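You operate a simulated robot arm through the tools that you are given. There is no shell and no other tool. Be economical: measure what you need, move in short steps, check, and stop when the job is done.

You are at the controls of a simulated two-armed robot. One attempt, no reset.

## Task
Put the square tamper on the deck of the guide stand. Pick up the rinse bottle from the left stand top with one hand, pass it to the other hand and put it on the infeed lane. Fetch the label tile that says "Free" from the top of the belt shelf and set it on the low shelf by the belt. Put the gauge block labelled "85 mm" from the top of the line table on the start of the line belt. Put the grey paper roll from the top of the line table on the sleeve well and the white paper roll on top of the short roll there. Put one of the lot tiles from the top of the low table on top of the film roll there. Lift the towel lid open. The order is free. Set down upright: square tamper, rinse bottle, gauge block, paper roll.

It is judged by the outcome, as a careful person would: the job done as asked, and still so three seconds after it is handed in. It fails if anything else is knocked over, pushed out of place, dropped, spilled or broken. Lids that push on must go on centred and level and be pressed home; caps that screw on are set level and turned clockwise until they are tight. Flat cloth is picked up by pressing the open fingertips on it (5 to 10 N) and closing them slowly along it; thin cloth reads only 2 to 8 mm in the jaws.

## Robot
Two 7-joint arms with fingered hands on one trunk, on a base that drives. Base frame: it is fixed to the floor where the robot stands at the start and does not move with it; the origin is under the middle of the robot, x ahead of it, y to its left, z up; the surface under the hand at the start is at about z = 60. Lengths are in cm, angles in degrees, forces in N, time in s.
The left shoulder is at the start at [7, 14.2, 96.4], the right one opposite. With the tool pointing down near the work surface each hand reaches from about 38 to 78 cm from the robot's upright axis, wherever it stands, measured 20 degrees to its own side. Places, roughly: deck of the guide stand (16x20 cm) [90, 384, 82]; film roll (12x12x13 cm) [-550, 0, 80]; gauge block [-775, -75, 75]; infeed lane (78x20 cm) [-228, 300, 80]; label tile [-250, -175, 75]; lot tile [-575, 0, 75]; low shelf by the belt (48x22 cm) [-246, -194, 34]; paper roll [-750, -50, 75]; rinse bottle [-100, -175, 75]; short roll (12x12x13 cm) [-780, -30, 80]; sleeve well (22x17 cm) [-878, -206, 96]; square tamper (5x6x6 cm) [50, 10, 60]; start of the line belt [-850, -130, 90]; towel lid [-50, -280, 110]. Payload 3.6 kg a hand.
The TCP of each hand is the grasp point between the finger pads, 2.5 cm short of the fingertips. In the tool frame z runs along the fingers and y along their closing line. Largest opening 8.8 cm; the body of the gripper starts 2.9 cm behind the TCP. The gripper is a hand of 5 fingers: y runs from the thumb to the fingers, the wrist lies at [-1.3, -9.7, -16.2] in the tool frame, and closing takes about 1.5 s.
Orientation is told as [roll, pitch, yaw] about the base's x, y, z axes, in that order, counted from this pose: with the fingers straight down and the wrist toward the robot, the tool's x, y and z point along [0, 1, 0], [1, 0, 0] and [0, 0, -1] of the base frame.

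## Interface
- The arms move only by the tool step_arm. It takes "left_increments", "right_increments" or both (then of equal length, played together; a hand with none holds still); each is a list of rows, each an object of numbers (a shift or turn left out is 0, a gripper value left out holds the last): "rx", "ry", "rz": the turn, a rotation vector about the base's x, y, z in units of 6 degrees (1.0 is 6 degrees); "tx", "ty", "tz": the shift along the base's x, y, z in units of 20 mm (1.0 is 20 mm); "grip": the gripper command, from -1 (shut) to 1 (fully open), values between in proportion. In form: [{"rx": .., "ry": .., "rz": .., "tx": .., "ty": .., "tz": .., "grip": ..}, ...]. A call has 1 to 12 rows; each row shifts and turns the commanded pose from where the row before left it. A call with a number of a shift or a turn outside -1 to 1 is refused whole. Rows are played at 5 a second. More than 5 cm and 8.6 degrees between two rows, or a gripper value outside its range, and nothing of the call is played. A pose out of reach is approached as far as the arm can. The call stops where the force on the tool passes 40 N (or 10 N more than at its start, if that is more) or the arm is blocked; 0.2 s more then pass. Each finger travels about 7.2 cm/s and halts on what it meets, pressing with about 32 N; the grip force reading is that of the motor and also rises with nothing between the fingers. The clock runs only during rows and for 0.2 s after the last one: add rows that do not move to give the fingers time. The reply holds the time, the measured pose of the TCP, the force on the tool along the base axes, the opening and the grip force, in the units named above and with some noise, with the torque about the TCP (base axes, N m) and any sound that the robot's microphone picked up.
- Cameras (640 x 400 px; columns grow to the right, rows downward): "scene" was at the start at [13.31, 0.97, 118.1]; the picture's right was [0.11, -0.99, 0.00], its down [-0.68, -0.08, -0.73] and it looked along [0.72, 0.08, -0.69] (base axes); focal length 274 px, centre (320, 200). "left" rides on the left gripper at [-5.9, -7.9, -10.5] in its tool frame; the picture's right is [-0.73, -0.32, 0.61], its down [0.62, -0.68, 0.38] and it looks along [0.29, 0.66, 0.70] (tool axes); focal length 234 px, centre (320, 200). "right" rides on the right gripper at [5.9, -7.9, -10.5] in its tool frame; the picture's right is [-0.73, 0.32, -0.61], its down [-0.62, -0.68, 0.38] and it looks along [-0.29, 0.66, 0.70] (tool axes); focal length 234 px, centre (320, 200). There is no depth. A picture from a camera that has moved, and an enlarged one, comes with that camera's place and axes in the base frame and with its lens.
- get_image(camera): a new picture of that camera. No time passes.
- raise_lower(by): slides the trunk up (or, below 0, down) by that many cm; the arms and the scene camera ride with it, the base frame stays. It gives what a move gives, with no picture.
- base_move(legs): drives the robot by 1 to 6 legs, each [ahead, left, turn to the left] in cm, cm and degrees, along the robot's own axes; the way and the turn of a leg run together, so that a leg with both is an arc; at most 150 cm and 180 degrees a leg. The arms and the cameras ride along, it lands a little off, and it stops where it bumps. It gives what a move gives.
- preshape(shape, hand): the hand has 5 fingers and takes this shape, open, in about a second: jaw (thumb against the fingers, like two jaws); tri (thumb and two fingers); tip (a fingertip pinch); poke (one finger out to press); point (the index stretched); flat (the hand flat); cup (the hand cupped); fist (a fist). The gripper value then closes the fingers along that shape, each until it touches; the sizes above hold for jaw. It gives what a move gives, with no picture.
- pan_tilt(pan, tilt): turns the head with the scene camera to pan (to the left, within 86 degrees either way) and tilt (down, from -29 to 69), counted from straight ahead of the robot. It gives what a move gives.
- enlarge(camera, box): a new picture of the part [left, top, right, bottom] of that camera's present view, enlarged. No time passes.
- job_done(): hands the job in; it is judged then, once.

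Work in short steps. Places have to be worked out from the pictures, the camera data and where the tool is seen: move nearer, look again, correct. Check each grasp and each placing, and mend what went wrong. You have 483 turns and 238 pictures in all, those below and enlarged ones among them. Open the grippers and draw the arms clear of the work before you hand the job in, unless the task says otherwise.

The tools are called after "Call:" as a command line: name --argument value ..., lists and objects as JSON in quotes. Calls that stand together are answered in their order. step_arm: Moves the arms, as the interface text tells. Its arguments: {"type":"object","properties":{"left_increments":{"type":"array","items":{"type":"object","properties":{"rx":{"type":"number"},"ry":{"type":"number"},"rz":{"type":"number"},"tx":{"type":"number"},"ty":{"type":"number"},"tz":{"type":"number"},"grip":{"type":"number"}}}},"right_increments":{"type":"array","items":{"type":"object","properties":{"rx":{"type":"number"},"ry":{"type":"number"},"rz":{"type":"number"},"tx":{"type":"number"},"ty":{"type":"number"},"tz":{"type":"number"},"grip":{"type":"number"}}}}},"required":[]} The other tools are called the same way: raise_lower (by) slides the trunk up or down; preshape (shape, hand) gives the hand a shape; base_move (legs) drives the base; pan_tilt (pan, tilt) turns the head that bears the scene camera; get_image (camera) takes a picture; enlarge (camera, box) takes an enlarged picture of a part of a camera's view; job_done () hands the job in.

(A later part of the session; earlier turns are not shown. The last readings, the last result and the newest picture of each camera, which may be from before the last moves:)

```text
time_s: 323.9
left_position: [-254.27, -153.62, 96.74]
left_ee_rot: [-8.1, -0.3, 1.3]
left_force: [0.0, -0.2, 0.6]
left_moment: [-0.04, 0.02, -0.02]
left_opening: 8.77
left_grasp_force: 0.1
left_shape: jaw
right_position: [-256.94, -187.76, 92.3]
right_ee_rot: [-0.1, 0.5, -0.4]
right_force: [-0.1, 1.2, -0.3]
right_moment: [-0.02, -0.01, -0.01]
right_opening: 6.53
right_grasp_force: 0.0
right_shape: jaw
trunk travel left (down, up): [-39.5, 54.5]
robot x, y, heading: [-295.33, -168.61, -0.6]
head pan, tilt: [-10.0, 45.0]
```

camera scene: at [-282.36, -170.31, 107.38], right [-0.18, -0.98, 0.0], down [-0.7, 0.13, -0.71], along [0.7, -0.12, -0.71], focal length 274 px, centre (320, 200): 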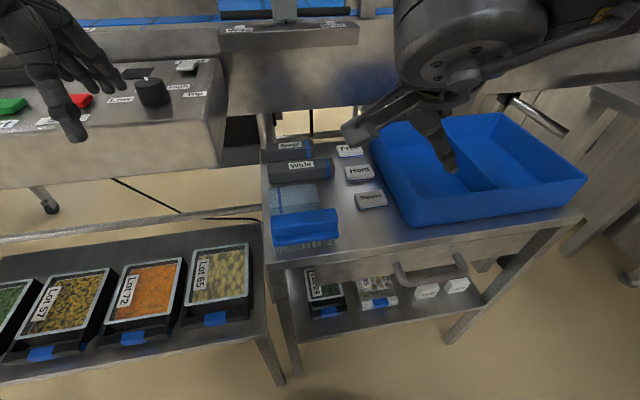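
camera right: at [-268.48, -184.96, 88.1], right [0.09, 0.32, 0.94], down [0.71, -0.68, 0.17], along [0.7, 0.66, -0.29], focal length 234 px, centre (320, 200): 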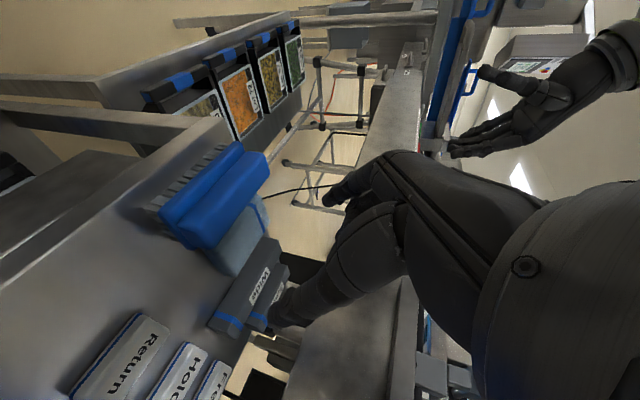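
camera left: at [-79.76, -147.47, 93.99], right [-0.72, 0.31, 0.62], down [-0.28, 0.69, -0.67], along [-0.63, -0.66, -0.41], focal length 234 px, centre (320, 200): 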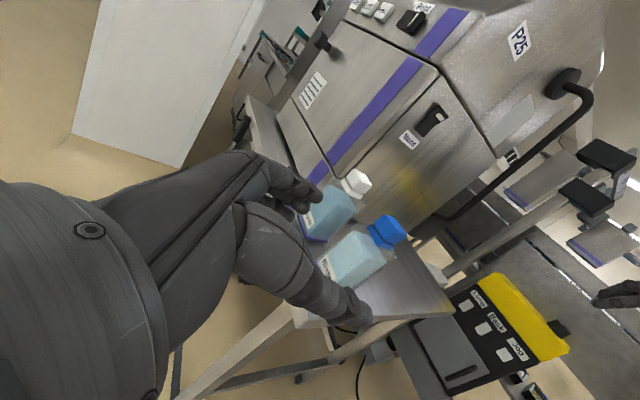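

Call:
step_arm --right_increments '[{"tx": 0.5, "ty": 0.5}, {"tx": 0.8, "ty": 0.45}, {"tx": 1, "tz": -0.5}, {"tx": 1, "tz": -1}, {"tx": 1, "tz": -1}, {"tx": 1, "tz": -1}, {"tx": 1, "tz": -1}, {"tz": -1}, {"tz": -1}, {"tz": -1}, {}]'

Call:
enlarge --camera "right" --box '[160, 120, 480, 360]'

Call:
enlarge --camera "scene" --box '[250, 50, 450, 230]'

```text
time_s: 326.3
left_position: [-254.27, -153.6, 96.89]
left_ee_rot: [-8.1, -0.3, 1.2]
left_force: [-0.5, -0.1, -0.2]
left_moment: [0.0, -0.02, 0.02]
left_opening: 8.77
left_grasp_force: 0.1
left_shape: jaw
right_position: [-244.34, -185.97, 77.33]
right_ee_rot: [0.0, 0.6, -0.4]
right_force: [0.4, 0.5, 0.2]
right_moment: [-0.03, 0.02, 0.0]
right_opening: 6.55
right_grasp_force: 0.0
right_shape: jaw
trunk travel left (down, up): [-39.5, 54.5]
robot x, y, heading: [-295.12, -168.37, -0.1]
head pan, tilt: [-10.0, 45.0]
```

```text
1.67 times, centred on (320, 240) of right
camera zoom: at [-252.24, -179.98, 87.84], right [0.32, -0.73, 0.61], down [-0.69, -0.62, -0.38], along [0.65, -0.3, -0.7], focal length 390 px, centre (320, 133)
```

zoom: 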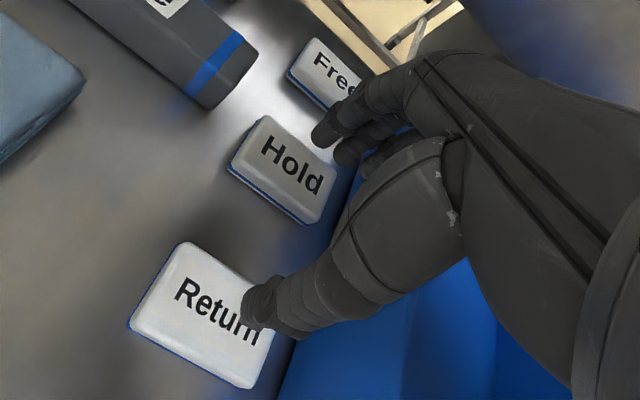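

```text
2.22 times, centred on (350, 140) of scene
camera zoom: at [-282.36, -170.24, 107.38], right [-0.18, -0.98, 0.0], down [-0.7, 0.13, -0.71], along [0.7, -0.13, -0.71], focal length 610 px, centre (253, 333)
```

zoom: 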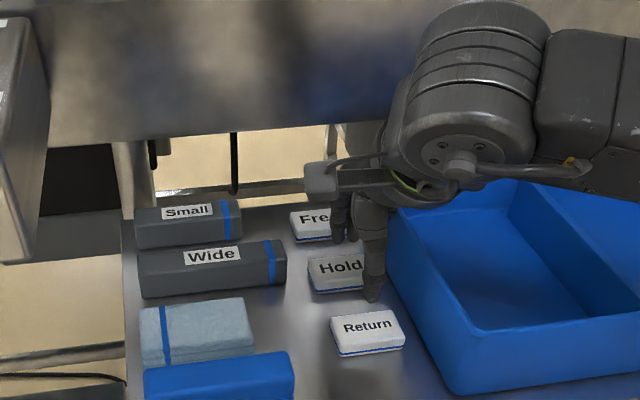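

The tiles line up at y of about -185.7, with "Free" centred near x -232.4. Sliding forward at low height.

Call:
step_arm --right_increments '[{"tx": 1, "tz": -0.25}, {"tx": 1, "tz": -0.2}, {"tx": 1}, {"tx": 1}, {"tx": 1}, {"tx": 0.95, "ty": 0.1}, {}, {}]'

Call:
enlarge --camera "right" --box '[160, 120, 480, 360]'

Call:
enlarge --camera "scene" --box '[270, 50, 430, 180]'

```text
time_s: 328.1
left_position: [-254.28, -153.59, 96.78]
left_ee_rot: [-7.9, -0.3, 1.2]
left_force: [-0.4, 0.4, 0.1]
left_moment: [-0.04, -0.03, 0.0]
left_opening: 8.78
left_grasp_force: 0.1
left_shape: jaw
right_position: [-232.54, -185.57, 76.4]
right_ee_rot: [0.0, 0.6, -0.4]
right_force: [-0.2, 0.4, -0.7]
right_moment: [-0.04, -0.02, 0.01]
right_opening: 6.52
right_grasp_force: 0.1
right_shape: jaw
trunk travel left (down, up): [-39.5, 54.5]
robot x, y, heading: [-295.42, -168.72, -0.5]
head pan, tilt: [-10.0, 45.0]
```

```text
1.67 times, centred on (320, 240) of right
camera zoom: at [-240.34, -179.77, 86.99], right [0.32, -0.73, 0.61], down [-0.69, -0.62, -0.37], along [0.65, -0.3, -0.7], focal length 390 px, centre (320, 133)
```

zoom: 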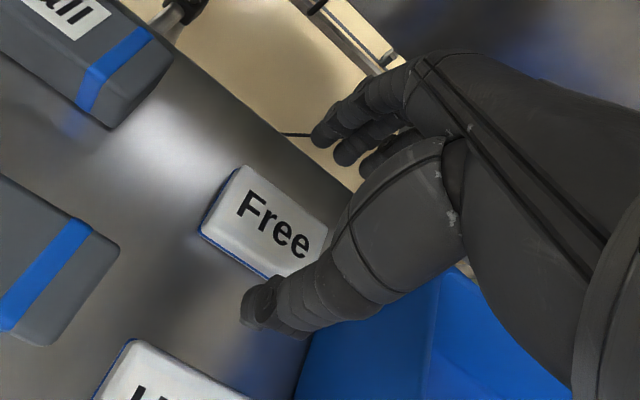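

```text
3.08 times, centred on (350, 115) of scene
camera zoom: at [-282.34, -170.24, 107.38], right [-0.18, -0.98, 0.0], down [-0.7, 0.13, -0.71], along [0.7, -0.13, -0.71], focal length 844 px, centre (228, 462)
```

zoom: 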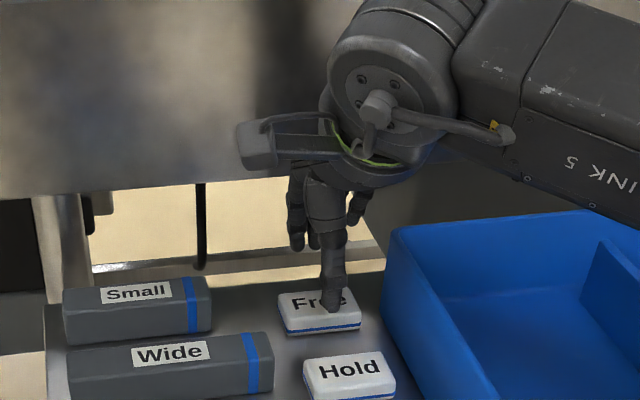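

Thumb and fingers straddle the tile. Descending to just above the surface.

Call:
step_arm --right_increments '[{"ty": -0.1, "tz": -0.5}, {"tz": -0.5}, {"tz": -0.4}, {"tz": -0.3}, {"tz": -0.15}, {}]'

Call:
enlarge --camera "right" --box '[160, 120, 480, 360]'

```text
time_s: 329.5
left_position: [-254.36, -153.73, 96.77]
left_ee_rot: [-8.0, -0.2, 1.1]
left_force: [-0.1, -0.3, 1.2]
left_moment: [0.01, 0.0, 0.01]
left_opening: 8.76
left_grasp_force: 0.1
left_shape: jaw
right_position: [-232.53, -185.88, 72.71]
right_ee_rot: [-0.1, 0.6, -0.3]
right_force: [0.3, 0.8, 0.2]
right_moment: [-0.03, -0.01, -0.02]
right_opening: 6.55
right_grasp_force: 0.0
right_shape: jaw
trunk travel left (down, up): [-39.5, 54.5]
robot x, y, heading: [-295.42, -168.78, -0.2]
head pan, tilt: [-10.0, 45.0]
```

```text
1.67 times, centred on (320, 240) of right
camera zoom: at [-240.34, -179.99, 83.23], right [0.32, -0.73, 0.61], down [-0.69, -0.62, -0.38], along [0.65, -0.3, -0.7], focal length 390 px, centre (320, 133)
```

zoom: 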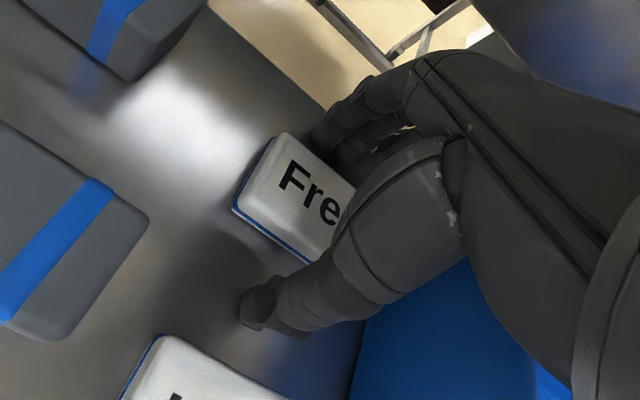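

Call:
step_arm --right_increments '[{"tz": -0.15}, {"tz": -0.1}, {"tz": -0.1}, {}]'

```text
time_s: 330.5
left_position: [-254.63, -153.67, 96.98]
left_ee_rot: [-8.0, -0.5, 1.2]
left_force: [-1.1, 0.1, -0.5]
left_moment: [-0.01, -0.04, 0.0]
left_opening: 8.76
left_grasp_force: 0.1
left_shape: jaw
right_position: [-232.66, -185.85, 72.52]
right_ee_rot: [-0.1, 0.2, -0.4]
right_force: [0.1, -0.6, 26.4]
right_moment: [-0.03, -0.58, -0.06]
right_opening: 6.47
right_grasp_force: 0.0
right_shape: jaw
trunk travel left (down, up): [-39.5, 54.5]
robot x, y, heading: [-295.46, -168.86, -0.0]
head pan, tilt: [-10.0, 45.0]
```

Touching the surface (z ≈ 70). I'll back off 4 mm and close.

Call:
step_arm --right_increments '[{"tz": 0.25}, {"grip": 0.3}, {"grip": 0.1}, {"grip": -0.1}, {"grip": -0.4}, {"grip": -0.8}, {"grip": -1}, {"grip": -1}, {"grip": -1}]'

Call:
enlarge --camera "right" --box '[160, 120, 480, 360]'

```text
time_s: 332.5
left_position: [-254.37, -153.63, 96.88]
left_ee_rot: [-8.0, -0.5, 1.2]
left_force: [0.3, 0.1, -0.2]
left_moment: [0.0, 0.02, -0.03]
left_opening: 8.77
left_grasp_force: 0.0
left_shape: jaw
right_position: [-232.57, -185.93, 72.64]
right_ee_rot: [-0.1, 0.6, -0.4]
right_force: [-0.3, 1.4, 3.4]
right_moment: [0.05, -0.09, 0.06]
right_opening: 3.21
right_grasp_force: 32.2
right_shape: jaw
trunk travel left (down, up): [-39.5, 54.5]
robot x, y, heading: [-295.49, -168.9, -0.0]
head pan, tilt: [-10.0, 45.0]
```

```text
1.67 times, centred on (320, 240) of right
camera zoom: at [-240.41, -179.99, 83.15], right [0.32, -0.73, 0.61], down [-0.69, -0.62, -0.38], along [0.65, -0.3, -0.7], focal length 390 px, centre (320, 133)
```

zoom: 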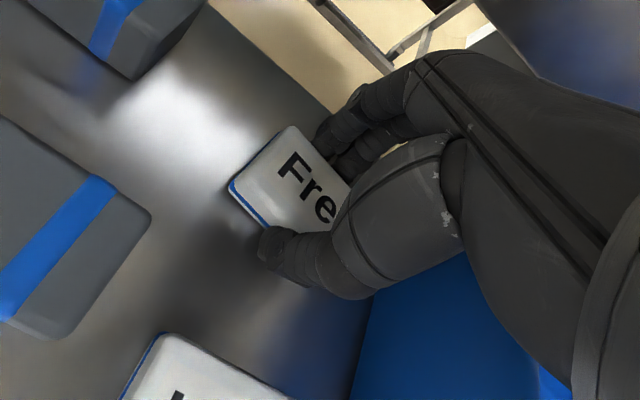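

Gripped at 3.2 cm. Lifting slightly, then drawing straight back and up, clear of the flange.

Call:
step_arm --right_increments '[{"tz": 0.6}, {"tz": 0.8}, {"tz": 0.6}, {"tx": -0.7, "tz": 0.3}, {"tx": -1}, {"tx": -1}, {"tx": -1}, {"tx": -1}, {"tx": -1, "tz": 0.5}, {"tx": -1, "tz": 1}, {"tx": -0.5, "tz": 1}, {"tz": 1}]'

Call:
enlarge --camera "scene" --box '[240, 70, 480, 330]'

```text
time_s: 335.1
left_position: [-254.26, -153.56, 96.73]
left_ee_rot: [-8.0, -0.4, 1.2]
left_force: [0.3, 0.3, 0.3]
left_moment: [0.0, -0.02, -0.03]
left_opening: 8.77
left_grasp_force: 0.1
left_shape: jaw
right_position: [-247.01, -185.89, 84.33]
right_ee_rot: [-0.1, 0.5, -0.5]
right_force: [0.1, 0.2, 0.3]
right_moment: [0.01, 0.04, 0.01]
right_opening: 3.14
right_grasp_force: 32.0
right_shape: jaw
trunk travel left (down, up): [-39.5, 54.5]
robot x, y, heading: [-295.45, -168.88, -0.2]
head pan, tilt: [-10.0, 45.0]
```

```text
1.54 times, centred on (360, 200) of scene
camera zoom: at [-282.37, -170.23, 107.38], right [-0.18, -0.98, 0.0], down [-0.7, 0.13, -0.71], along [0.7, -0.13, -0.71], focal length 422 px, centre (258, 200)
```

zoom: 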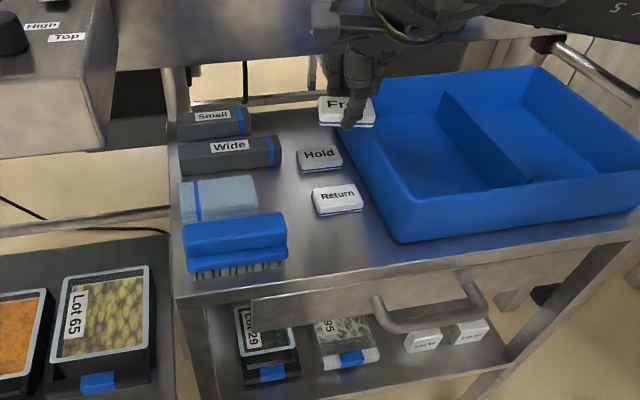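

The tile is held and the others are undisturbed. The low shelf is at z of about 33, with free space behind the two standing tiles around [-245, -207]. I'll back away, shift right and lower the trunk to look from low down.

Call:
base_move --legs '[[-45, 0, 0], [0, -16, 0]]'

Call:
raise_lower --by -37

Call:
pan_tilt --pan -8 --tilt 20

Call:
get_image --camera "scene"

```text
time_s: 338.8
left_position: [-298.55, -169.59, 96.86]
left_ee_rot: [-8.1, -0.4, 1.2]
left_force: [0.1, 0.3, 0.1]
left_moment: [0.03, -0.03, -0.02]
left_opening: 8.74
left_grasp_force: 0.2
left_shape: jaw
right_position: [-291.35, -201.93, 84.15]
right_ee_rot: [-0.1, 0.6, -0.4]
right_force: [-0.1, 0.2, 1.0]
right_moment: [-0.01, -0.01, 0.01]
right_opening: 3.16
right_grasp_force: 32.4
right_shape: jaw
trunk travel left (down, up): [-39.5, 54.5]
robot x, y, heading: [-339.59, -184.11, -0.4]
head pan, tilt: [-10.0, 45.0]
```

```text
time_s: 342.4
left_position: [-298.75, -169.5, 59.91]
left_ee_rot: [-8.0, -0.3, 1.1]
left_force: [-0.1, 0.6, 0.5]
left_moment: [-0.01, 0.01, 0.01]
left_opening: 8.77
left_grasp_force: 0.1
left_shape: jaw
right_position: [-291.26, -201.87, 47.28]
right_ee_rot: [-0.1, 0.6, -0.4]
right_force: [-0.3, 0.4, -0.3]
right_moment: [-0.04, -0.02, -0.01]
right_opening: 3.18
right_grasp_force: 31.9
right_shape: jaw
trunk travel left (down, up): [-2.5, 91.5]
robot x, y, heading: [-339.83, -184.77, -0.4]
head pan, tilt: [-10.0, 45.0]
```

```text
time_s: 343.3
left_position: [-298.62, -169.55, 59.75]
left_ee_rot: [-7.9, -0.3, 1.2]
left_force: [-0.8, -0.4, -0.7]
left_moment: [0.02, -0.03, 0.01]
left_opening: 8.79
left_grasp_force: 0.1
left_shape: jaw
right_position: [-291.43, -201.82, 47.25]
right_ee_rot: [0.0, 0.7, -0.4]
right_force: [0.4, -1.0, -0.6]
right_moment: [-0.03, -0.01, -0.02]
right_opening: 3.18
right_grasp_force: 31.9
right_shape: jaw
trunk travel left (down, up): [-2.5, 91.5]
robot x, y, heading: [-339.74, -185.16, -0.1]
head pan, tilt: [-8.0, 20.0]
```

```text
117 pictures are left
camera scene: at [-325.49, -185.97, 74.24], right [-0.14, -0.99, 0.0], down [-0.34, 0.05, -0.94], along [0.93, -0.14, -0.34], focal length 274 px, centre (320, 200)
```

scene: 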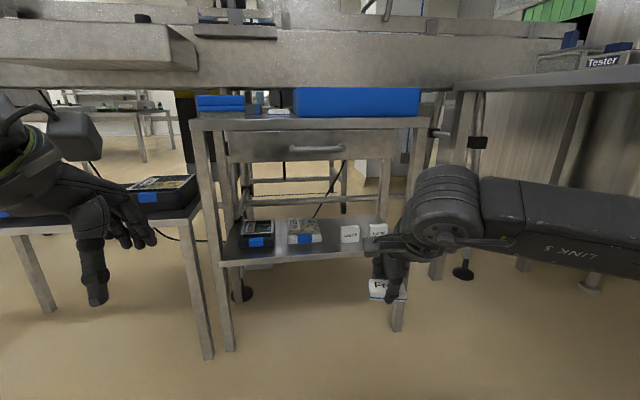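

Call:
enlarge --camera "scene" --box '[190, 100, 450, 340]'

```text
1.67 times, centred on (320, 220) of scene
camera zoom: at [-325.49, -185.97, 74.24], right [-0.14, -0.99, 0.0], down [-0.34, 0.05, -0.94], along [0.93, -0.14, -0.34], focal length 457 px, centre (320, 167)
```

zoom: 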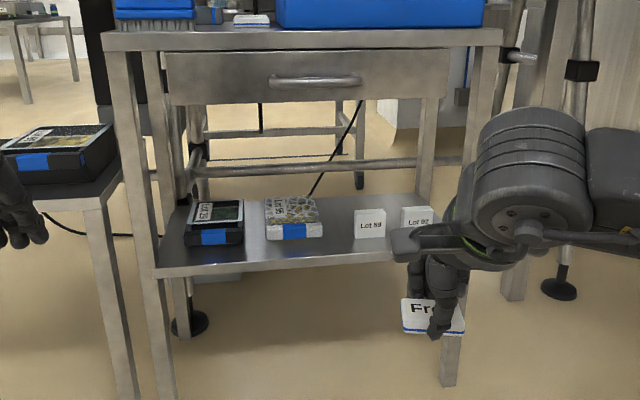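

The space is open and clear. I'll first extend the right arm nearly straight (still outside the table), tilting the hand forward to lower the wrist, then drive in so it enters below the drawer.

Call:
step_arm --right_increments '[{"tx": 1}, {"tx": 1}, {"tx": 1}, {"tx": 1}, {"tx": 1}, {"tx": 1}, {"tx": 1}, {"tx": 1}, {"tx": 1}, {"tx": 1}, {"tx": 1}, {}]'

Call:
step_arm --right_increments '[{"ry": -1, "tz": -0.6}, {"ry": -1, "tz": -0.6}, {"ry": -1, "tz": -0.6}, {"ry": -1, "tz": -0.6}, {}, {}]'

Call:
get_image --camera "scene"

```text
time_s: 345.9
left_position: [-298.6, -169.55, 59.75]
left_ee_rot: [-8.1, -0.3, 1.3]
left_force: [-0.2, -0.3, 0.3]
left_moment: [0.01, 0.01, 0.02]
left_opening: 8.8
left_grasp_force: 0.0
left_shape: jaw
right_position: [-269.24, -201.83, 47.33]
right_ee_rot: [0.0, 0.5, -0.4]
right_force: [-0.5, -1.2, -1.1]
right_moment: [-0.03, 0.01, 0.0]
right_opening: 3.14
right_grasp_force: 32.3
right_shape: jaw
trunk travel left (down, up): [-2.5, 91.5]
robot x, y, heading: [-340.16, -184.54, -0.5]
head pan, tilt: [-8.0, 20.0]
```

```text
time_s: 347.3
left_position: [-298.63, -169.5, 59.76]
left_ee_rot: [-8.0, -0.3, 1.0]
left_force: [-1.0, 0.5, -0.1]
left_moment: [-0.02, 0.02, -0.01]
left_opening: 8.76
left_grasp_force: 0.0
left_shape: jaw
right_position: [-269.49, -201.81, 42.26]
right_ee_rot: [0.1, -23.3, -0.5]
right_force: [0.1, -0.1, -0.7]
right_moment: [0.01, 0.02, 0.0]
right_opening: 3.14
right_grasp_force: 32.4
right_shape: jaw
trunk travel left (down, up): [-2.5, 91.5]
robot x, y, heading: [-339.74, -184.72, -0.1]
head pan, tilt: [-8.0, 20.0]
```

```text
115 pictures are left
camera scene: at [-325.48, -185.96, 74.24], right [-0.14, -0.99, 0.0], down [-0.34, 0.05, -0.94], along [0.93, -0.14, -0.34], focal length 274 px, centre (320, 200)
```

scene: 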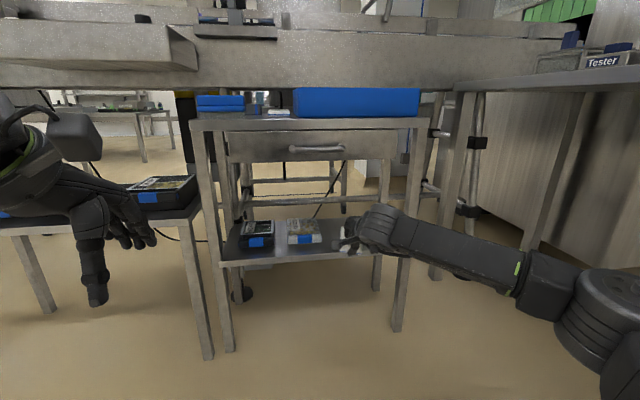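

Hand is tilted about 23°, wrist top near z 58, below the drawer at 60. I'm driving in 13 cm and checking.

Call:
base_move --legs '[[13, 0, 0]]'

Call:
enlarge --camera "scene" --box '[220, 120, 480, 320]'

Call:
get_image --camera "right"

```text
time_s: 348.6
left_position: [-285.79, -169.58, 59.9]
left_ee_rot: [-7.9, -0.3, 1.2]
left_force: [-0.3, -0.2, -0.4]
left_moment: [0.0, -0.03, -0.03]
left_opening: 8.76
left_grasp_force: 0.1
left_shape: jaw
right_position: [-256.41, -201.73, 42.36]
right_ee_rot: [0.2, -23.4, -0.4]
right_force: [-0.4, -1.3, 0.5]
right_moment: [0.0, -0.01, 0.0]
right_opening: 3.16
right_grasp_force: 31.7
right_shape: jaw
trunk travel left (down, up): [-2.5, 91.5]
robot x, y, heading: [-326.91, -184.87, 0.3]
head pan, tilt: [-8.0, 20.0]
```

```text
2.00 times, centred on (350, 220) of scene
camera zoom: at [-312.58, -186.0, 74.24], right [-0.14, -0.99, 0.0], down [-0.34, 0.05, -0.94], along [0.93, -0.13, -0.34], focal length 548 px, centre (260, 160)
```

zoom: 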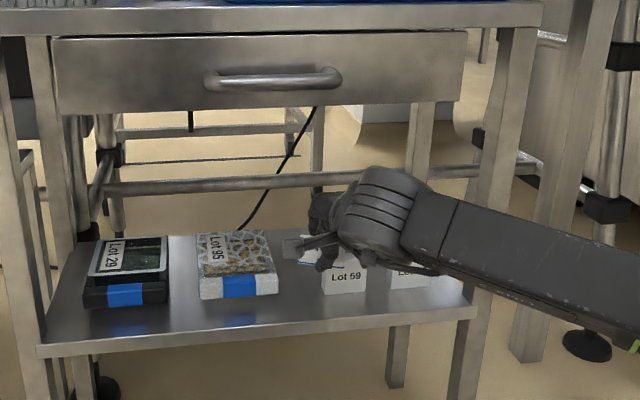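

```text
113 pictures are left
camera right: at [-267.96, -195.92, 48.89], right [0.05, -0.73, 0.68], down [-0.48, -0.62, -0.62], along [0.88, -0.29, -0.38], focal length 234 px, centre (320, 200)
```

right: 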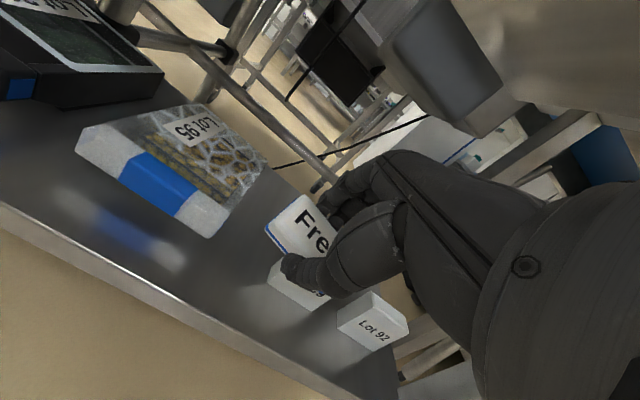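

Clear of everything so far. Driving the remaining 11 cm so the tile is behind the standing lot tiles.

Call:
base_move --legs '[[11, 0, 0]]'

Call:
enlarge --camera "scene" --box '[220, 120, 480, 320]'

Call:
get_image --camera "right"

```text
time_s: 349.8
left_position: [-274.61, -169.64, 59.77]
left_ee_rot: [-8.0, -0.4, 1.2]
left_force: [0.6, -0.6, 1.0]
left_moment: [-0.04, 0.01, -0.01]
left_opening: 8.77
left_grasp_force: 0.1
left_shape: jaw
right_position: [-245.39, -201.9, 42.36]
right_ee_rot: [0.1, -23.4, -0.4]
right_force: [-0.7, 0.5, -1.1]
right_moment: [-0.02, 0.02, 0.01]
right_opening: 3.13
right_grasp_force: 32.1
right_shape: jaw
trunk travel left (down, up): [-2.5, 91.5]
robot x, y, heading: [-315.75, -184.71, -0.2]
head pan, tilt: [-8.0, 20.0]
```

```text
2.00 times, centred on (350, 220) of scene
camera zoom: at [-301.43, -186.05, 74.24], right [-0.14, -0.99, 0.0], down [-0.34, 0.05, -0.94], along [0.93, -0.13, -0.34], focal length 548 px, centre (260, 160)
```

zoom: 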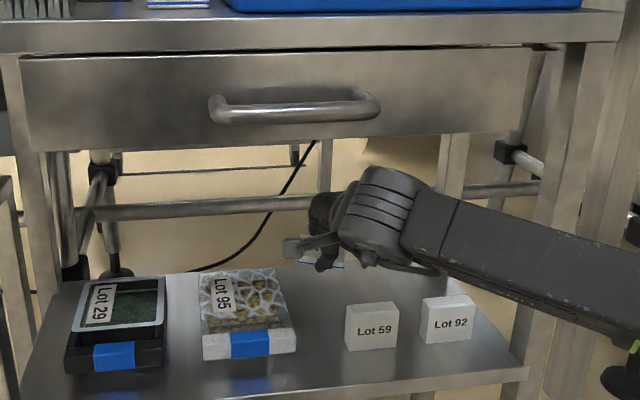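

```text
111 pictures are left
camera right: at [-256.82, -196.02, 48.89], right [0.05, -0.73, 0.68], down [-0.48, -0.62, -0.62], along [0.88, -0.3, -0.38], focal length 234 px, centre (320, 200)
```

right: 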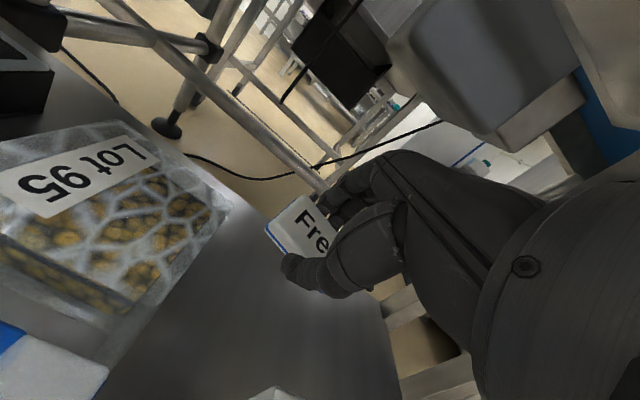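

The tile is over free shelf behind the lot tiles. I'll lower while rotating the hand back upright.

Call:
step_arm --right_increments '[{"ry": 0.95, "tz": -0.7}, {"ry": 0.95, "tz": -0.7}, {"ry": 0.95, "tz": -0.7}, {"ry": 0.95, "tz": -0.6}, {}]'

Call:
get_image --camera "right"

Call:
enlarge --camera "scene" --box '[220, 120, 480, 320]'

```text
time_s: 351.0
left_position: [-274.53, -169.53, 59.82]
left_ee_rot: [-8.1, -0.3, 1.3]
left_force: [0.5, 0.3, -0.4]
left_moment: [0.0, -0.01, 0.01]
left_opening: 8.77
left_grasp_force: 0.1
left_shape: jaw
right_position: [-245.33, -201.82, 37.09]
right_ee_rot: [-0.1, -0.4, -0.3]
right_force: [0.1, 0.4, -0.1]
right_moment: [0.03, -0.01, -0.01]
right_opening: 3.14
right_grasp_force: 32.1
right_shape: jaw
trunk travel left (down, up): [-2.5, 91.5]
robot x, y, heading: [-315.93, -184.74, -0.3]
head pan, tilt: [-8.0, 20.0]
```

```text
110 pictures are left
camera right: at [-253.46, -195.93, 47.41], right [0.31, -0.73, 0.61], down [-0.68, -0.62, -0.39], along [0.66, -0.3, -0.69], focal length 234 px, centre (320, 200)
```

right: 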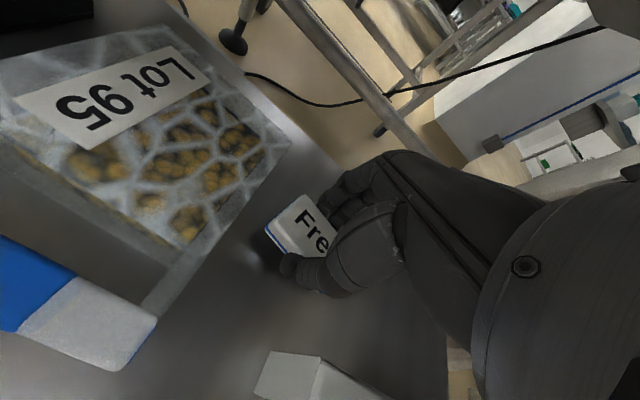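

```text
2.00 times, centred on (350, 220) of scene
camera zoom: at [-301.42, -186.05, 74.24], right [-0.14, -0.99, 0.0], down [-0.34, 0.05, -0.94], along [0.93, -0.13, -0.34], focal length 548 px, centre (260, 160)
```

zoom: 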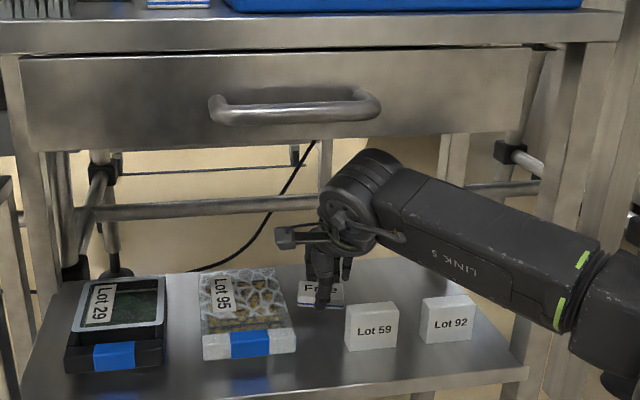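

Upright and nearly on the shelf. Lowering to contact.

Call:
step_arm --right_increments '[{"tz": -0.2}, {"tz": -0.15}, {"tz": -0.1}, {"tz": -0.1}, {"tz": -0.1}, {}]'

```text
time_s: 352.4
left_position: [-274.55, -169.59, 59.75]
left_ee_rot: [-8.1, -0.3, 1.3]
left_force: [0.5, 0.0, -0.1]
left_moment: [0.01, -0.01, -0.02]
left_opening: 8.74
left_grasp_force: 0.0
left_shape: jaw
right_position: [-245.3, -201.94, 35.63]
right_ee_rot: [-0.1, -0.5, -0.5]
right_force: [0.1, 0.0, -0.7]
right_moment: [-0.01, 0.01, 0.0]
right_opening: 3.14
right_grasp_force: 31.9
right_shape: jaw
trunk travel left (down, up): [-2.5, 91.5]
robot x, y, heading: [-315.83, -184.59, -0.4]
head pan, tilt: [-8.0, 20.0]
```

Call:
step_arm --right_increments '[{"tz": -0.1}, {"tz": -0.1}, {"tz": -0.1}, {"tz": -0.1}, {"tz": -0.1}, {"tz": -0.1}, {}]'

Call:
enlarge --camera "right" --box '[200, 150, 400, 320]'

```text
time_s: 353.6
left_position: [-274.73, -169.66, 59.83]
left_ee_rot: [-8.1, -0.5, 1.1]
left_force: [0.0, -0.3, 1.0]
left_moment: [0.0, 0.0, 0.01]
left_opening: 8.79
left_grasp_force: 0.2
left_shape: jaw
right_position: [-245.3, -201.83, 35.5]
right_ee_rot: [0.2, -1.5, -0.5]
right_force: [-4.0, -0.8, 23.4]
right_moment: [0.04, 0.53, 0.04]
right_opening: 3.32
right_grasp_force: 31.9
right_shape: jaw
trunk travel left (down, up): [-2.5, 91.5]
robot x, y, heading: [-315.79, -184.5, -0.4]
head pan, tilt: [-8.0, 20.0]
stopped in row 6 (right hand): the force on the tool passed its limit at 42 N (the readings are from after the stop); the commanded pose is now the measured one
```

```text
2.35 times, centred on (300, 235) of right
camera zoom: at [-253.5, -195.97, 45.84], right [0.3, -0.73, 0.61], down [-0.68, -0.62, -0.4], along [0.67, -0.29, -0.68], focal length 551 px, centre (367, 118)
```

zoom: 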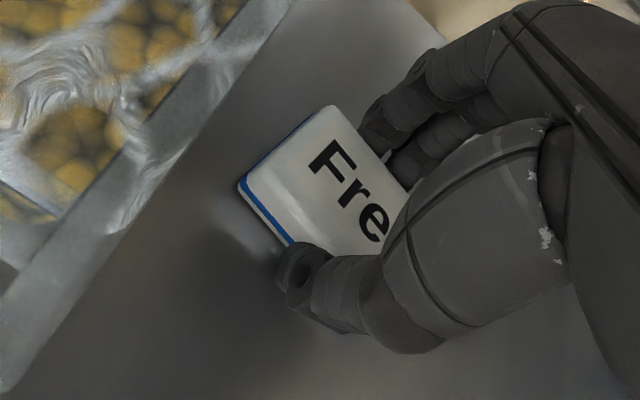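

On the shelf. I'll ease up 2 mm and open moderately.

Call:
step_arm --right_increments '[{"tz": 0.1}, {"grip": -0.4}, {"grip": -0.1}, {"grip": 0.1}, {"grip": 0.3}, {"grip": 0.4}, {"grip": 0.4}, {}]'

Call:
step_arm --right_increments '[{"tz": 0.4}, {"ry": -0.95, "tz": 0.6}, {"ry": -0.95, "tz": 0.7}, {"ry": -0.95, "tz": 0.8}, {"ry": -0.95, "tz": 0.7}, {}]'

Call:
get_image --camera "right"

```text
time_s: 355.4
left_position: [-274.84, -169.53, 60.04]
left_ee_rot: [-8.2, -0.6, 1.2]
left_force: [-0.4, 0.9, 0.2]
left_moment: [0.02, -0.01, 0.04]
left_opening: 8.76
left_grasp_force: 0.0
left_shape: jaw
right_position: [-245.39, -201.77, 35.5]
right_ee_rot: [0.1, -1.3, -0.4]
right_force: [5.3, 3.1, 26.3]
right_moment: [0.19, 0.29, -0.07]
right_opening: 4.97
right_grasp_force: 0.1
right_shape: jaw
trunk travel left (down, up): [-2.5, 91.5]
robot x, y, heading: [-315.88, -184.73, -0.1]
head pan, tilt: [-8.0, 20.0]
```

```text
time_s: 356.9
left_position: [-274.74, -169.56, 59.75]
left_ee_rot: [-8.0, -0.4, 1.1]
left_force: [0.5, -0.7, -0.7]
left_moment: [0.01, 0.0, -0.01]
left_opening: 8.79
left_grasp_force: 0.1
left_shape: jaw
right_position: [-245.12, -201.87, 41.51]
right_ee_rot: [0.2, -23.8, -0.4]
right_force: [0.7, 0.3, -0.7]
right_moment: [0.02, 0.02, 0.01]
right_opening: 6.13
right_grasp_force: 0.0
right_shape: jaw
trunk travel left (down, up): [-2.5, 91.5]
robot x, y, heading: [-315.94, -185.05, -0.2]
head pan, tilt: [-8.0, 20.0]
```

```text
107 pictures are left
camera right: at [-256.74, -196.03, 48.04], right [0.05, -0.73, 0.68], down [-0.47, -0.62, -0.63], along [0.88, -0.29, -0.37], focal length 234 px, centre (320, 200)
```

right: 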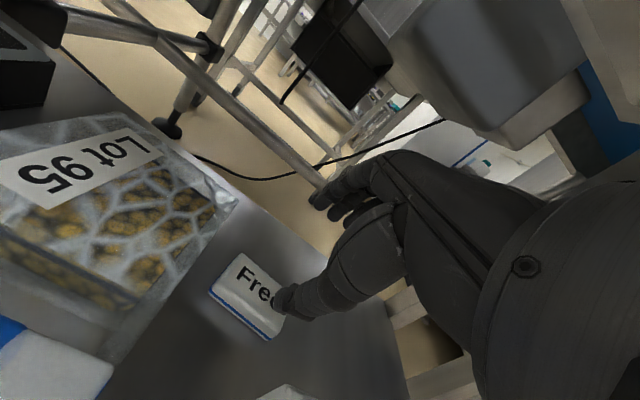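

The "Free" tile is flat on the low shelf. Closing the fingers slightly for clearance and backing straight out.

Call:
step_arm --right_increments '[{"grip": -0.3, "tz": 0.3}, {"grip": -0.3, "tz": 0.15}, {}]'

Call:
base_move --legs '[[-40, 0, 0]]'

Call:
raise_lower --by 45

Call:
pan_tilt --pan -8 --tilt 35

Call:
enlarge --camera "scene" --box '[200, 100, 480, 320]'

```text
time_s: 357.6
left_position: [-274.62, -169.7, 59.63]
left_ee_rot: [-8.1, -0.3, 1.1]
left_force: [-0.1, -0.1, -0.1]
left_moment: [0.0, 0.02, 0.0]
left_opening: 8.77
left_grasp_force: 0.1
left_shape: jaw
right_position: [-245.2, -201.79, 42.52]
right_ee_rot: [0.1, -23.7, -0.4]
right_force: [0.7, -0.2, -0.6]
right_moment: [0.0, 0.0, 0.02]
right_opening: 3.13
right_grasp_force: 0.0
right_shape: jaw
trunk travel left (down, up): [-2.5, 91.5]
robot x, y, heading: [-315.47, -184.53, -0.4]
head pan, tilt: [-8.0, 20.0]
```

```text
time_s: 360.1
left_position: [-314.3, -169.23, 59.69]
left_ee_rot: [-8.0, -0.3, 1.3]
left_force: [0.5, 0.8, -0.7]
left_moment: [-0.04, -0.03, -0.03]
left_opening: 8.77
left_grasp_force: 0.0
left_shape: jaw
right_position: [-284.73, -201.62, 42.43]
right_ee_rot: [0.2, -23.6, -0.3]
right_force: [0.1, 0.1, 0.0]
right_moment: [0.01, -0.02, 0.03]
right_opening: 3.09
right_grasp_force: 0.1
right_shape: jaw
trunk travel left (down, up): [-2.5, 91.5]
robot x, y, heading: [-355.32, -184.47, -0.2]
head pan, tilt: [-8.0, 20.0]
```

```text
refused: 45 is not a number from -40 to 40
```

```text
time_s: 360.9
left_position: [-314.11, -169.41, 59.7]
left_ee_rot: [-8.0, -0.5, 1.2]
left_force: [-0.2, -0.2, 0.0]
left_moment: [0.0, -0.03, 0.03]
left_opening: 8.75
left_grasp_force: 0.1
left_shape: jaw
right_position: [-284.74, -201.56, 42.47]
right_ee_rot: [0.2, -23.6, -0.2]
right_force: [-0.2, -0.9, -0.3]
right_moment: [0.01, -0.02, -0.02]
right_opening: 3.1
right_grasp_force: 0.1
right_shape: jaw
trunk travel left (down, up): [-2.5, 91.5]
robot x, y, heading: [-354.95, -184.28, 0.2]
head pan, tilt: [-8.0, 35.0]
```

```text
1.82 times, centred on (340, 210) of scene
camera zoom: at [-341.53, -185.83, 71.87], right [-0.14, -0.99, 0.0], down [-0.57, 0.08, -0.82], along [0.81, -0.12, -0.57], focal length 499 px, centre (284, 182)
```

zoom: 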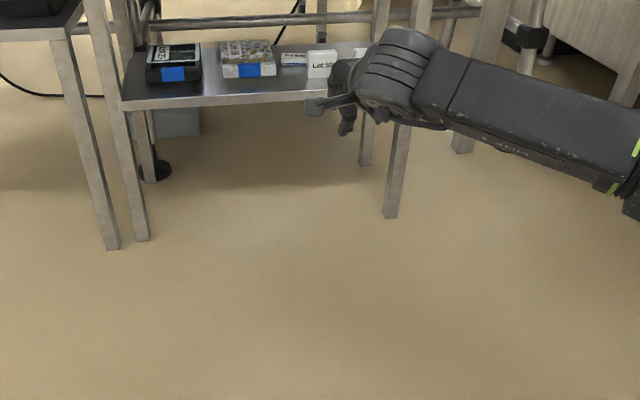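

The tile is placed. I'll restore the posture, raise the trunk, turn west and look toward the low table.

Call:
step_arm --right_increments '[{"ry": 1, "tz": 0.5}, {"ry": 1, "tz": 0.5}, {"ry": 1, "tz": 0.5}, {"ry": 0.95, "tz": 0.5}, {"tx": -1, "grip": 1}, {"tx": -1}, {"tx": -1}, {"tx": -1}, {"tx": -1}, {"tx": -1}, {"tx": -1}, {}]'

Call:
raise_lower --by 40

Call:
base_move --legs '[[-20, 0, 0], [0, 0, 150]]'

Call:
pan_tilt --pan 0 --tilt 12

Call:
get_image --camera "scene"

```text
time_s: 363.5
left_position: [-314.14, -169.24, 59.81]
left_ee_rot: [-8.0, -0.4, 1.3]
left_force: [0.0, 0.2, -0.6]
left_moment: [-0.01, 0.02, 0.02]
left_opening: 8.79
left_grasp_force: 0.0
left_shape: jaw
right_position: [-298.83, -201.57, 46.44]
right_ee_rot: [0.1, 0.0, -0.1]
right_force: [0.4, -0.4, -0.4]
right_moment: [-0.01, -0.01, 0.01]
right_opening: 8.75
right_grasp_force: 0.1
right_shape: jaw
trunk travel left (down, up): [-2.5, 91.5]
robot x, y, heading: [-355.25, -184.67, -0.1]
head pan, tilt: [-8.0, 35.0]
```

```text
time_s: 367.3
left_position: [-314.28, -169.42, 99.87]
left_ee_rot: [-7.9, -0.3, 1.3]
left_force: [0.2, -0.5, 0.3]
left_moment: [0.02, 0.01, 0.02]
left_opening: 8.75
left_grasp_force: 0.0
left_shape: jaw
right_position: [-298.75, -201.59, 86.41]
right_ee_rot: [0.1, 0.0, -0.2]
right_force: [0.8, 1.1, -0.3]
right_moment: [-0.02, -0.03, -0.02]
right_opening: 8.76
right_grasp_force: 0.0
right_shape: jaw
trunk travel left (down, up): [-42.5, 51.5]
robot x, y, heading: [-355.36, -184.87, -0.3]
head pan, tilt: [-8.0, 35.0]
```

```text
time_s: 375.0
left_position: [-417.95, -175.79, 99.79]
left_ee_rot: [-8.0, -0.4, 149.4]
left_force: [-0.2, -0.4, 0.1]
left_moment: [0.0, 0.03, 0.02]
left_opening: 8.75
left_grasp_force: 0.1
left_shape: jaw
right_position: [-414.19, -140.31, 86.4]
right_ee_rot: [0.1, 0.0, 147.9]
right_force: [0.1, 0.6, 0.1]
right_moment: [0.01, 0.02, 0.0]
right_opening: 8.78
right_grasp_force: 0.0
right_shape: jaw
trunk travel left (down, up): [-42.5, 51.5]
robot x, y, heading: [-374.94, -184.32, 147.8]
head pan, tilt: [-8.0, 35.0]
```

```text
time_s: 375.9
left_position: [-418.09, -175.78, 99.7]
left_ee_rot: [-8.0, -0.4, 149.4]
left_force: [0.2, -0.4, -0.1]
left_moment: [0.03, 0.01, 0.01]
left_opening: 8.77
left_grasp_force: 0.0
left_shape: jaw
right_position: [-414.21, -140.33, 86.48]
right_ee_rot: [0.1, 0.0, 148.0]
right_force: [0.4, -0.3, -0.5]
right_moment: [0.0, -0.01, -0.02]
right_opening: 8.76
right_grasp_force: 0.1
right_shape: jaw
trunk travel left (down, up): [-42.5, 51.5]
robot x, y, heading: [-375.21, -184.48, 148.0]
head pan, tilt: [0.0, 12.0]
```

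```text
105 pictures are left
camera scene: at [-387.14, -176.97, 115.54], right [0.53, 0.85, 0.0], down [0.18, -0.11, -0.98], along [-0.83, 0.52, -0.21], focal length 274 px, centre (320, 200)
```

scene: 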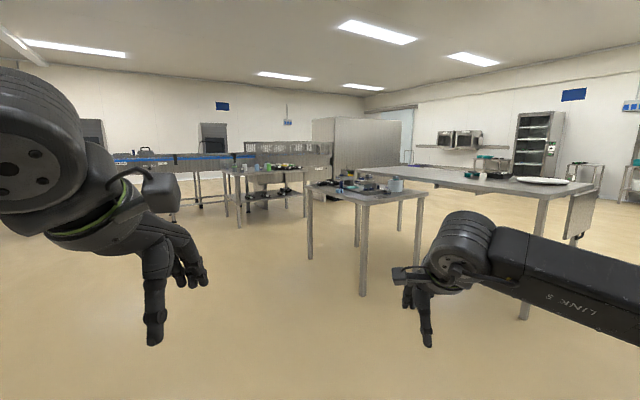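

The low table spans x -611 to -535, y -48 to 40. I'll approach it from the east, facing west.

Call:
base_move --legs '[[0, 0, 32], [85, 0, 0], [0, -140, 0], [0, -20, 0]]'

Call:
raise_lower --by 12

Call:
pan_tilt --pan 0 --tilt 30

Call:
get_image --camera "scene"

```text
time_s: 389.8
left_position: [-502.96, -39.39, 99.88]
left_ee_rot: [-7.9, -0.4, -178.1]
left_force: [-0.4, -0.1, 0.0]
left_moment: [-0.02, -0.03, 0.02]
left_opening: 8.77
left_grasp_force: 0.1
left_shape: jaw
right_position: [-518.58, -7.2, 86.31]
right_ee_rot: [0.1, 0.0, -179.7]
right_force: [0.6, -0.4, -0.4]
right_moment: [-0.03, 0.02, 0.02]
right_opening: 8.76
right_grasp_force: 0.1
right_shape: jaw
trunk travel left (down, up): [-42.5, 51.5]
robot x, y, heading: [-461.96, -24.17, -179.4]
head pan, tilt: [0.0, 12.0]
```

```text
time_s: 391.3
left_position: [-502.9, -39.43, 111.82]
left_ee_rot: [-8.0, -0.3, -178.2]
left_force: [0.7, -0.1, -0.4]
left_moment: [0.01, 0.0, 0.06]
left_opening: 8.74
left_grasp_force: 0.1
left_shape: jaw
right_position: [-518.69, -7.31, 98.41]
right_ee_rot: [0.2, 0.0, -179.7]
right_force: [0.4, -0.9, -0.3]
right_moment: [-0.01, 0.0, -0.03]
right_opening: 8.77
right_grasp_force: 0.0
right_shape: jaw
trunk travel left (down, up): [-54.5, 39.5]
robot x, y, heading: [-461.81, -23.94, -179.5]
head pan, tilt: [0.0, 12.0]
```

```text
time_s: 392.1
left_position: [-502.85, -39.45, 111.86]
left_ee_rot: [-8.0, -0.3, -178.1]
left_force: [-1.1, -0.8, 0.0]
left_moment: [-0.01, -0.02, 0.02]
left_opening: 8.79
left_grasp_force: 0.1
left_shape: jaw
right_position: [-518.68, -7.41, 98.34]
right_ee_rot: [0.1, 0.0, -179.7]
right_force: [0.1, 0.7, 0.4]
right_moment: [0.02, 0.01, -0.03]
right_opening: 8.75
right_grasp_force: 0.0
right_shape: jaw
trunk travel left (down, up): [-54.5, 39.5]
robot x, y, heading: [-462.07, -24.04, -179.4]
head pan, tilt: [0.0, 30.0]
```

```text
104 pictures are left
camera scene: at [-475.89, -23.83, 124.65], right [-0.01, 1.0, 0.0], down [0.5, 0.0, -0.87], along [-0.87, -0.01, -0.5], focal length 274 px, centre (320, 200)
```

scene: 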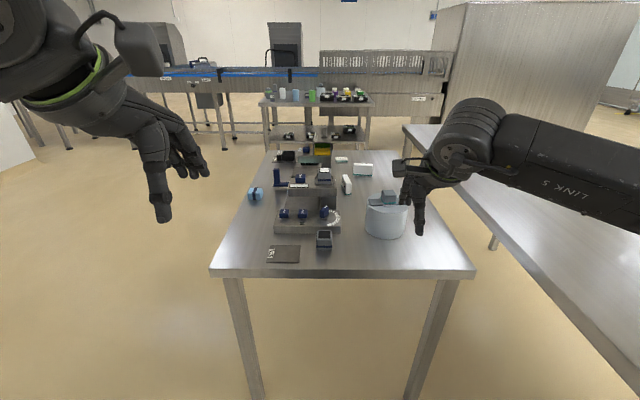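

Call:
enlarge --camera "scene" --box '[220, 135, 440, 275]'

```text
2.86 times, centred on (330, 205) of scene
camera zoom: at [-475.89, -23.83, 124.65], right [-0.01, 1.0, 0.0], down [0.5, 0.0, -0.87], along [-0.87, -0.01, -0.5], focal length 784 px, centre (291, 186)
```

zoom: 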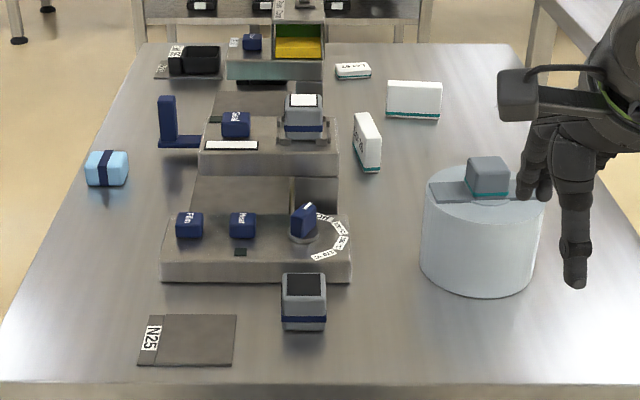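

Call:
enlarge --camera "scene" --box '[325, 150, 425, 245]'

```text
4.21 times, centred on (375, 198) of scene
camera zoom: at [-475.89, -23.83, 124.65], right [-0.01, 1.0, 0.0], down [0.5, 0.0, -0.87], along [-0.87, -0.01, -0.5], focal length 1155 px, centre (88, 210)
```

zoom: 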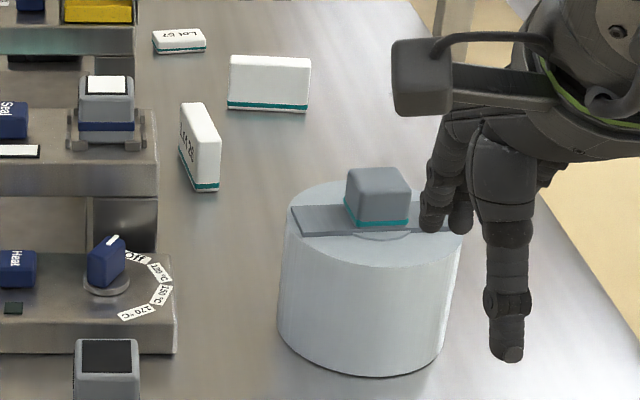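

The roll has a strip and a small block on top, with its eastern half free. The tile facing us (at about [-590,-5]) is best picked from the west side, so I'll drive around the south of the table.

Call:
base_move --legs '[[0, 95, 0], [120, 0, 0], [72, 0, 0], [0, 0, 180], [0, 60, 0]]'

Call:
pan_tilt --pan 10 --tilt 35

Call:
get_image --camera "scene"

```text
time_s: 416.6
left_position: [-609.73, -45.15, 111.64]
left_ee_rot: [-8.0, -0.3, -1.5]
left_force: [-0.2, 0.2, 0.6]
left_moment: [-0.01, 0.02, -0.02]
left_opening: 8.77
left_grasp_force: 0.0
left_shape: jaw
right_position: [-595.79, -78.04, 98.48]
right_ee_rot: [-0.1, 0.0, -3.1]
right_force: [0.4, 0.5, 0.4]
right_moment: [0.0, -0.01, 0.0]
right_opening: 8.76
right_grasp_force: 0.0
right_shape: jaw
trunk travel left (down, up): [-54.5, 39.5]
robot x, y, heading: [-651.79, -58.1, -2.9]
head pan, tilt: [0.0, 30.0]
```

```text
time_s: 417.3
left_position: [-609.76, -45.13, 111.77]
left_ee_rot: [-7.9, -0.4, -1.5]
left_force: [0.1, -1.0, 0.1]
left_moment: [0.06, -0.02, 0.0]
left_opening: 8.77
left_grasp_force: 0.2
left_shape: jaw
right_position: [-595.96, -78.09, 98.54]
right_ee_rot: [0.1, 0.1, -3.1]
right_force: [0.0, -0.5, 0.3]
right_moment: [0.0, 0.0, -0.04]
right_opening: 8.76
right_grasp_force: 0.2
right_shape: jaw
trunk travel left (down, up): [-54.5, 39.5]
robot x, y, heading: [-651.52, -58.22, -2.9]
head pan, tilt: [10.0, 35.0]
```

```text
101 pictures are left
camera scene: at [-637.75, -57.5, 123.86], right [0.12, -0.99, 0.0], down [-0.57, -0.07, -0.82], along [0.81, 0.1, -0.57], focal length 274 px, centre (320, 200)
```

scene: 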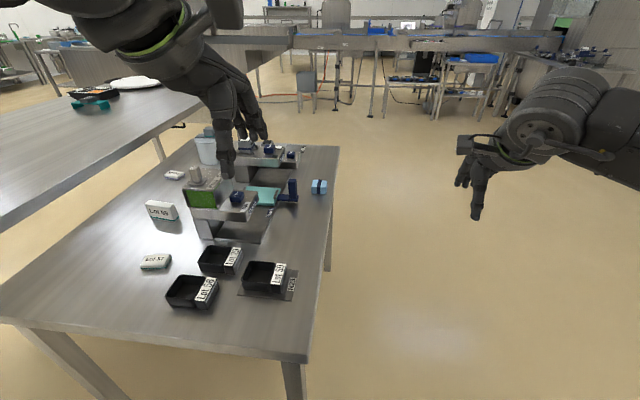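

Triangulation gives table z 74.8 and the standing lot tile at [-584, -6.5]. I'll align the base so the left hand faces it, and fix the hand's small roll.

Call:
base_move --legs '[[6, 33, 2.9]]'

Call:
step_arm --left_increments '[{"rx": 0.67, "tx": 0.8, "ty": 0.4}, {"rx": 0.67, "tx": 0.9, "ty": 0.4}, {"tx": 0.9, "ty": 0.4}, {"tx": 0.9, "ty": 0.4}, {"tx": 0.9}, {"tx": 0.9}, {"tx": 0.6}, {}]'

Call:
get_image --camera "left"

Call:
get_image --camera "scene"

```text
time_s: 419.5
left_position: [-603.93, -9.82, 111.77]
left_ee_rot: [-8.0, -0.4, 1.8]
left_force: [0.1, -0.5, 0.0]
left_moment: [-0.02, 0.02, -0.02]
left_opening: 8.76
left_grasp_force: 0.1
left_shape: jaw
right_position: [-588.16, -41.92, 98.47]
right_ee_rot: [0.1, 0.0, 0.2]
right_force: [0.1, -0.1, 0.2]
right_moment: [-0.01, -0.02, -0.01]
right_opening: 8.77
right_grasp_force: 0.0
right_shape: jaw
trunk travel left (down, up): [-54.5, 39.5]
robot x, y, heading: [-645.1, -25.51, 0.5]
head pan, tilt: [10.0, 35.0]
```

```text
time_s: 421.3
left_position: [-592.23, -6.65, 111.84]
left_ee_rot: [0.0, -0.6, 1.6]
left_force: [0.0, 0.6, 0.1]
left_moment: [-0.01, 0.01, -0.04]
left_opening: 8.77
left_grasp_force: 0.1
left_shape: jaw
right_position: [-588.06, -42.05, 98.4]
right_ee_rot: [0.2, 0.0, 0.2]
right_force: [1.9, 0.8, 0.2]
right_moment: [0.02, -0.01, -0.01]
right_opening: 8.76
right_grasp_force: 0.1
right_shape: jaw
trunk travel left (down, up): [-54.5, 39.5]
robot x, y, heading: [-644.64, -25.36, 0.5]
head pan, tilt: [10.0, 35.0]
```

```text
100 pictures are left
camera left: at [-599.93, -12.91, 122.32], right [-0.29, -0.73, -0.61], down [-0.7, 0.6, -0.39], along [0.66, 0.31, -0.69], focal length 234 px, centre (320, 200)
```

left: 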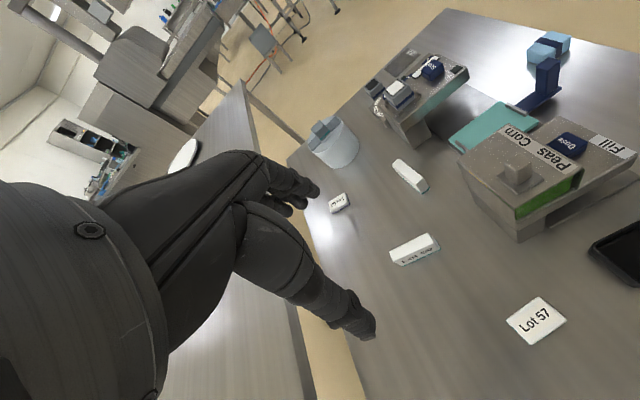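

```text
99 pictures are left
camera scene: at [-631.16, -23.85, 123.86], right [0.18, -0.98, 0.0], down [-0.56, -0.1, -0.82], along [0.81, 0.15, -0.57], focal length 274 px, centre (320, 200)
```

scene: 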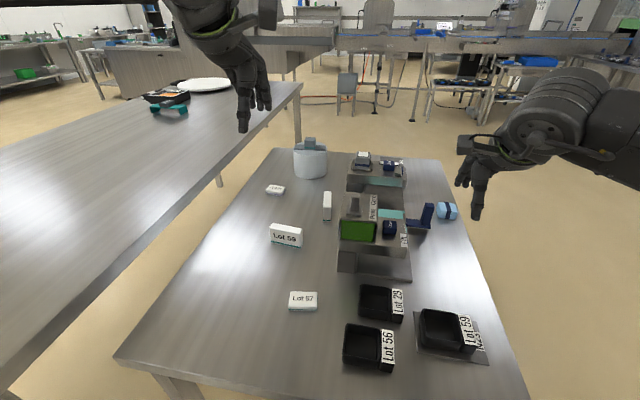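

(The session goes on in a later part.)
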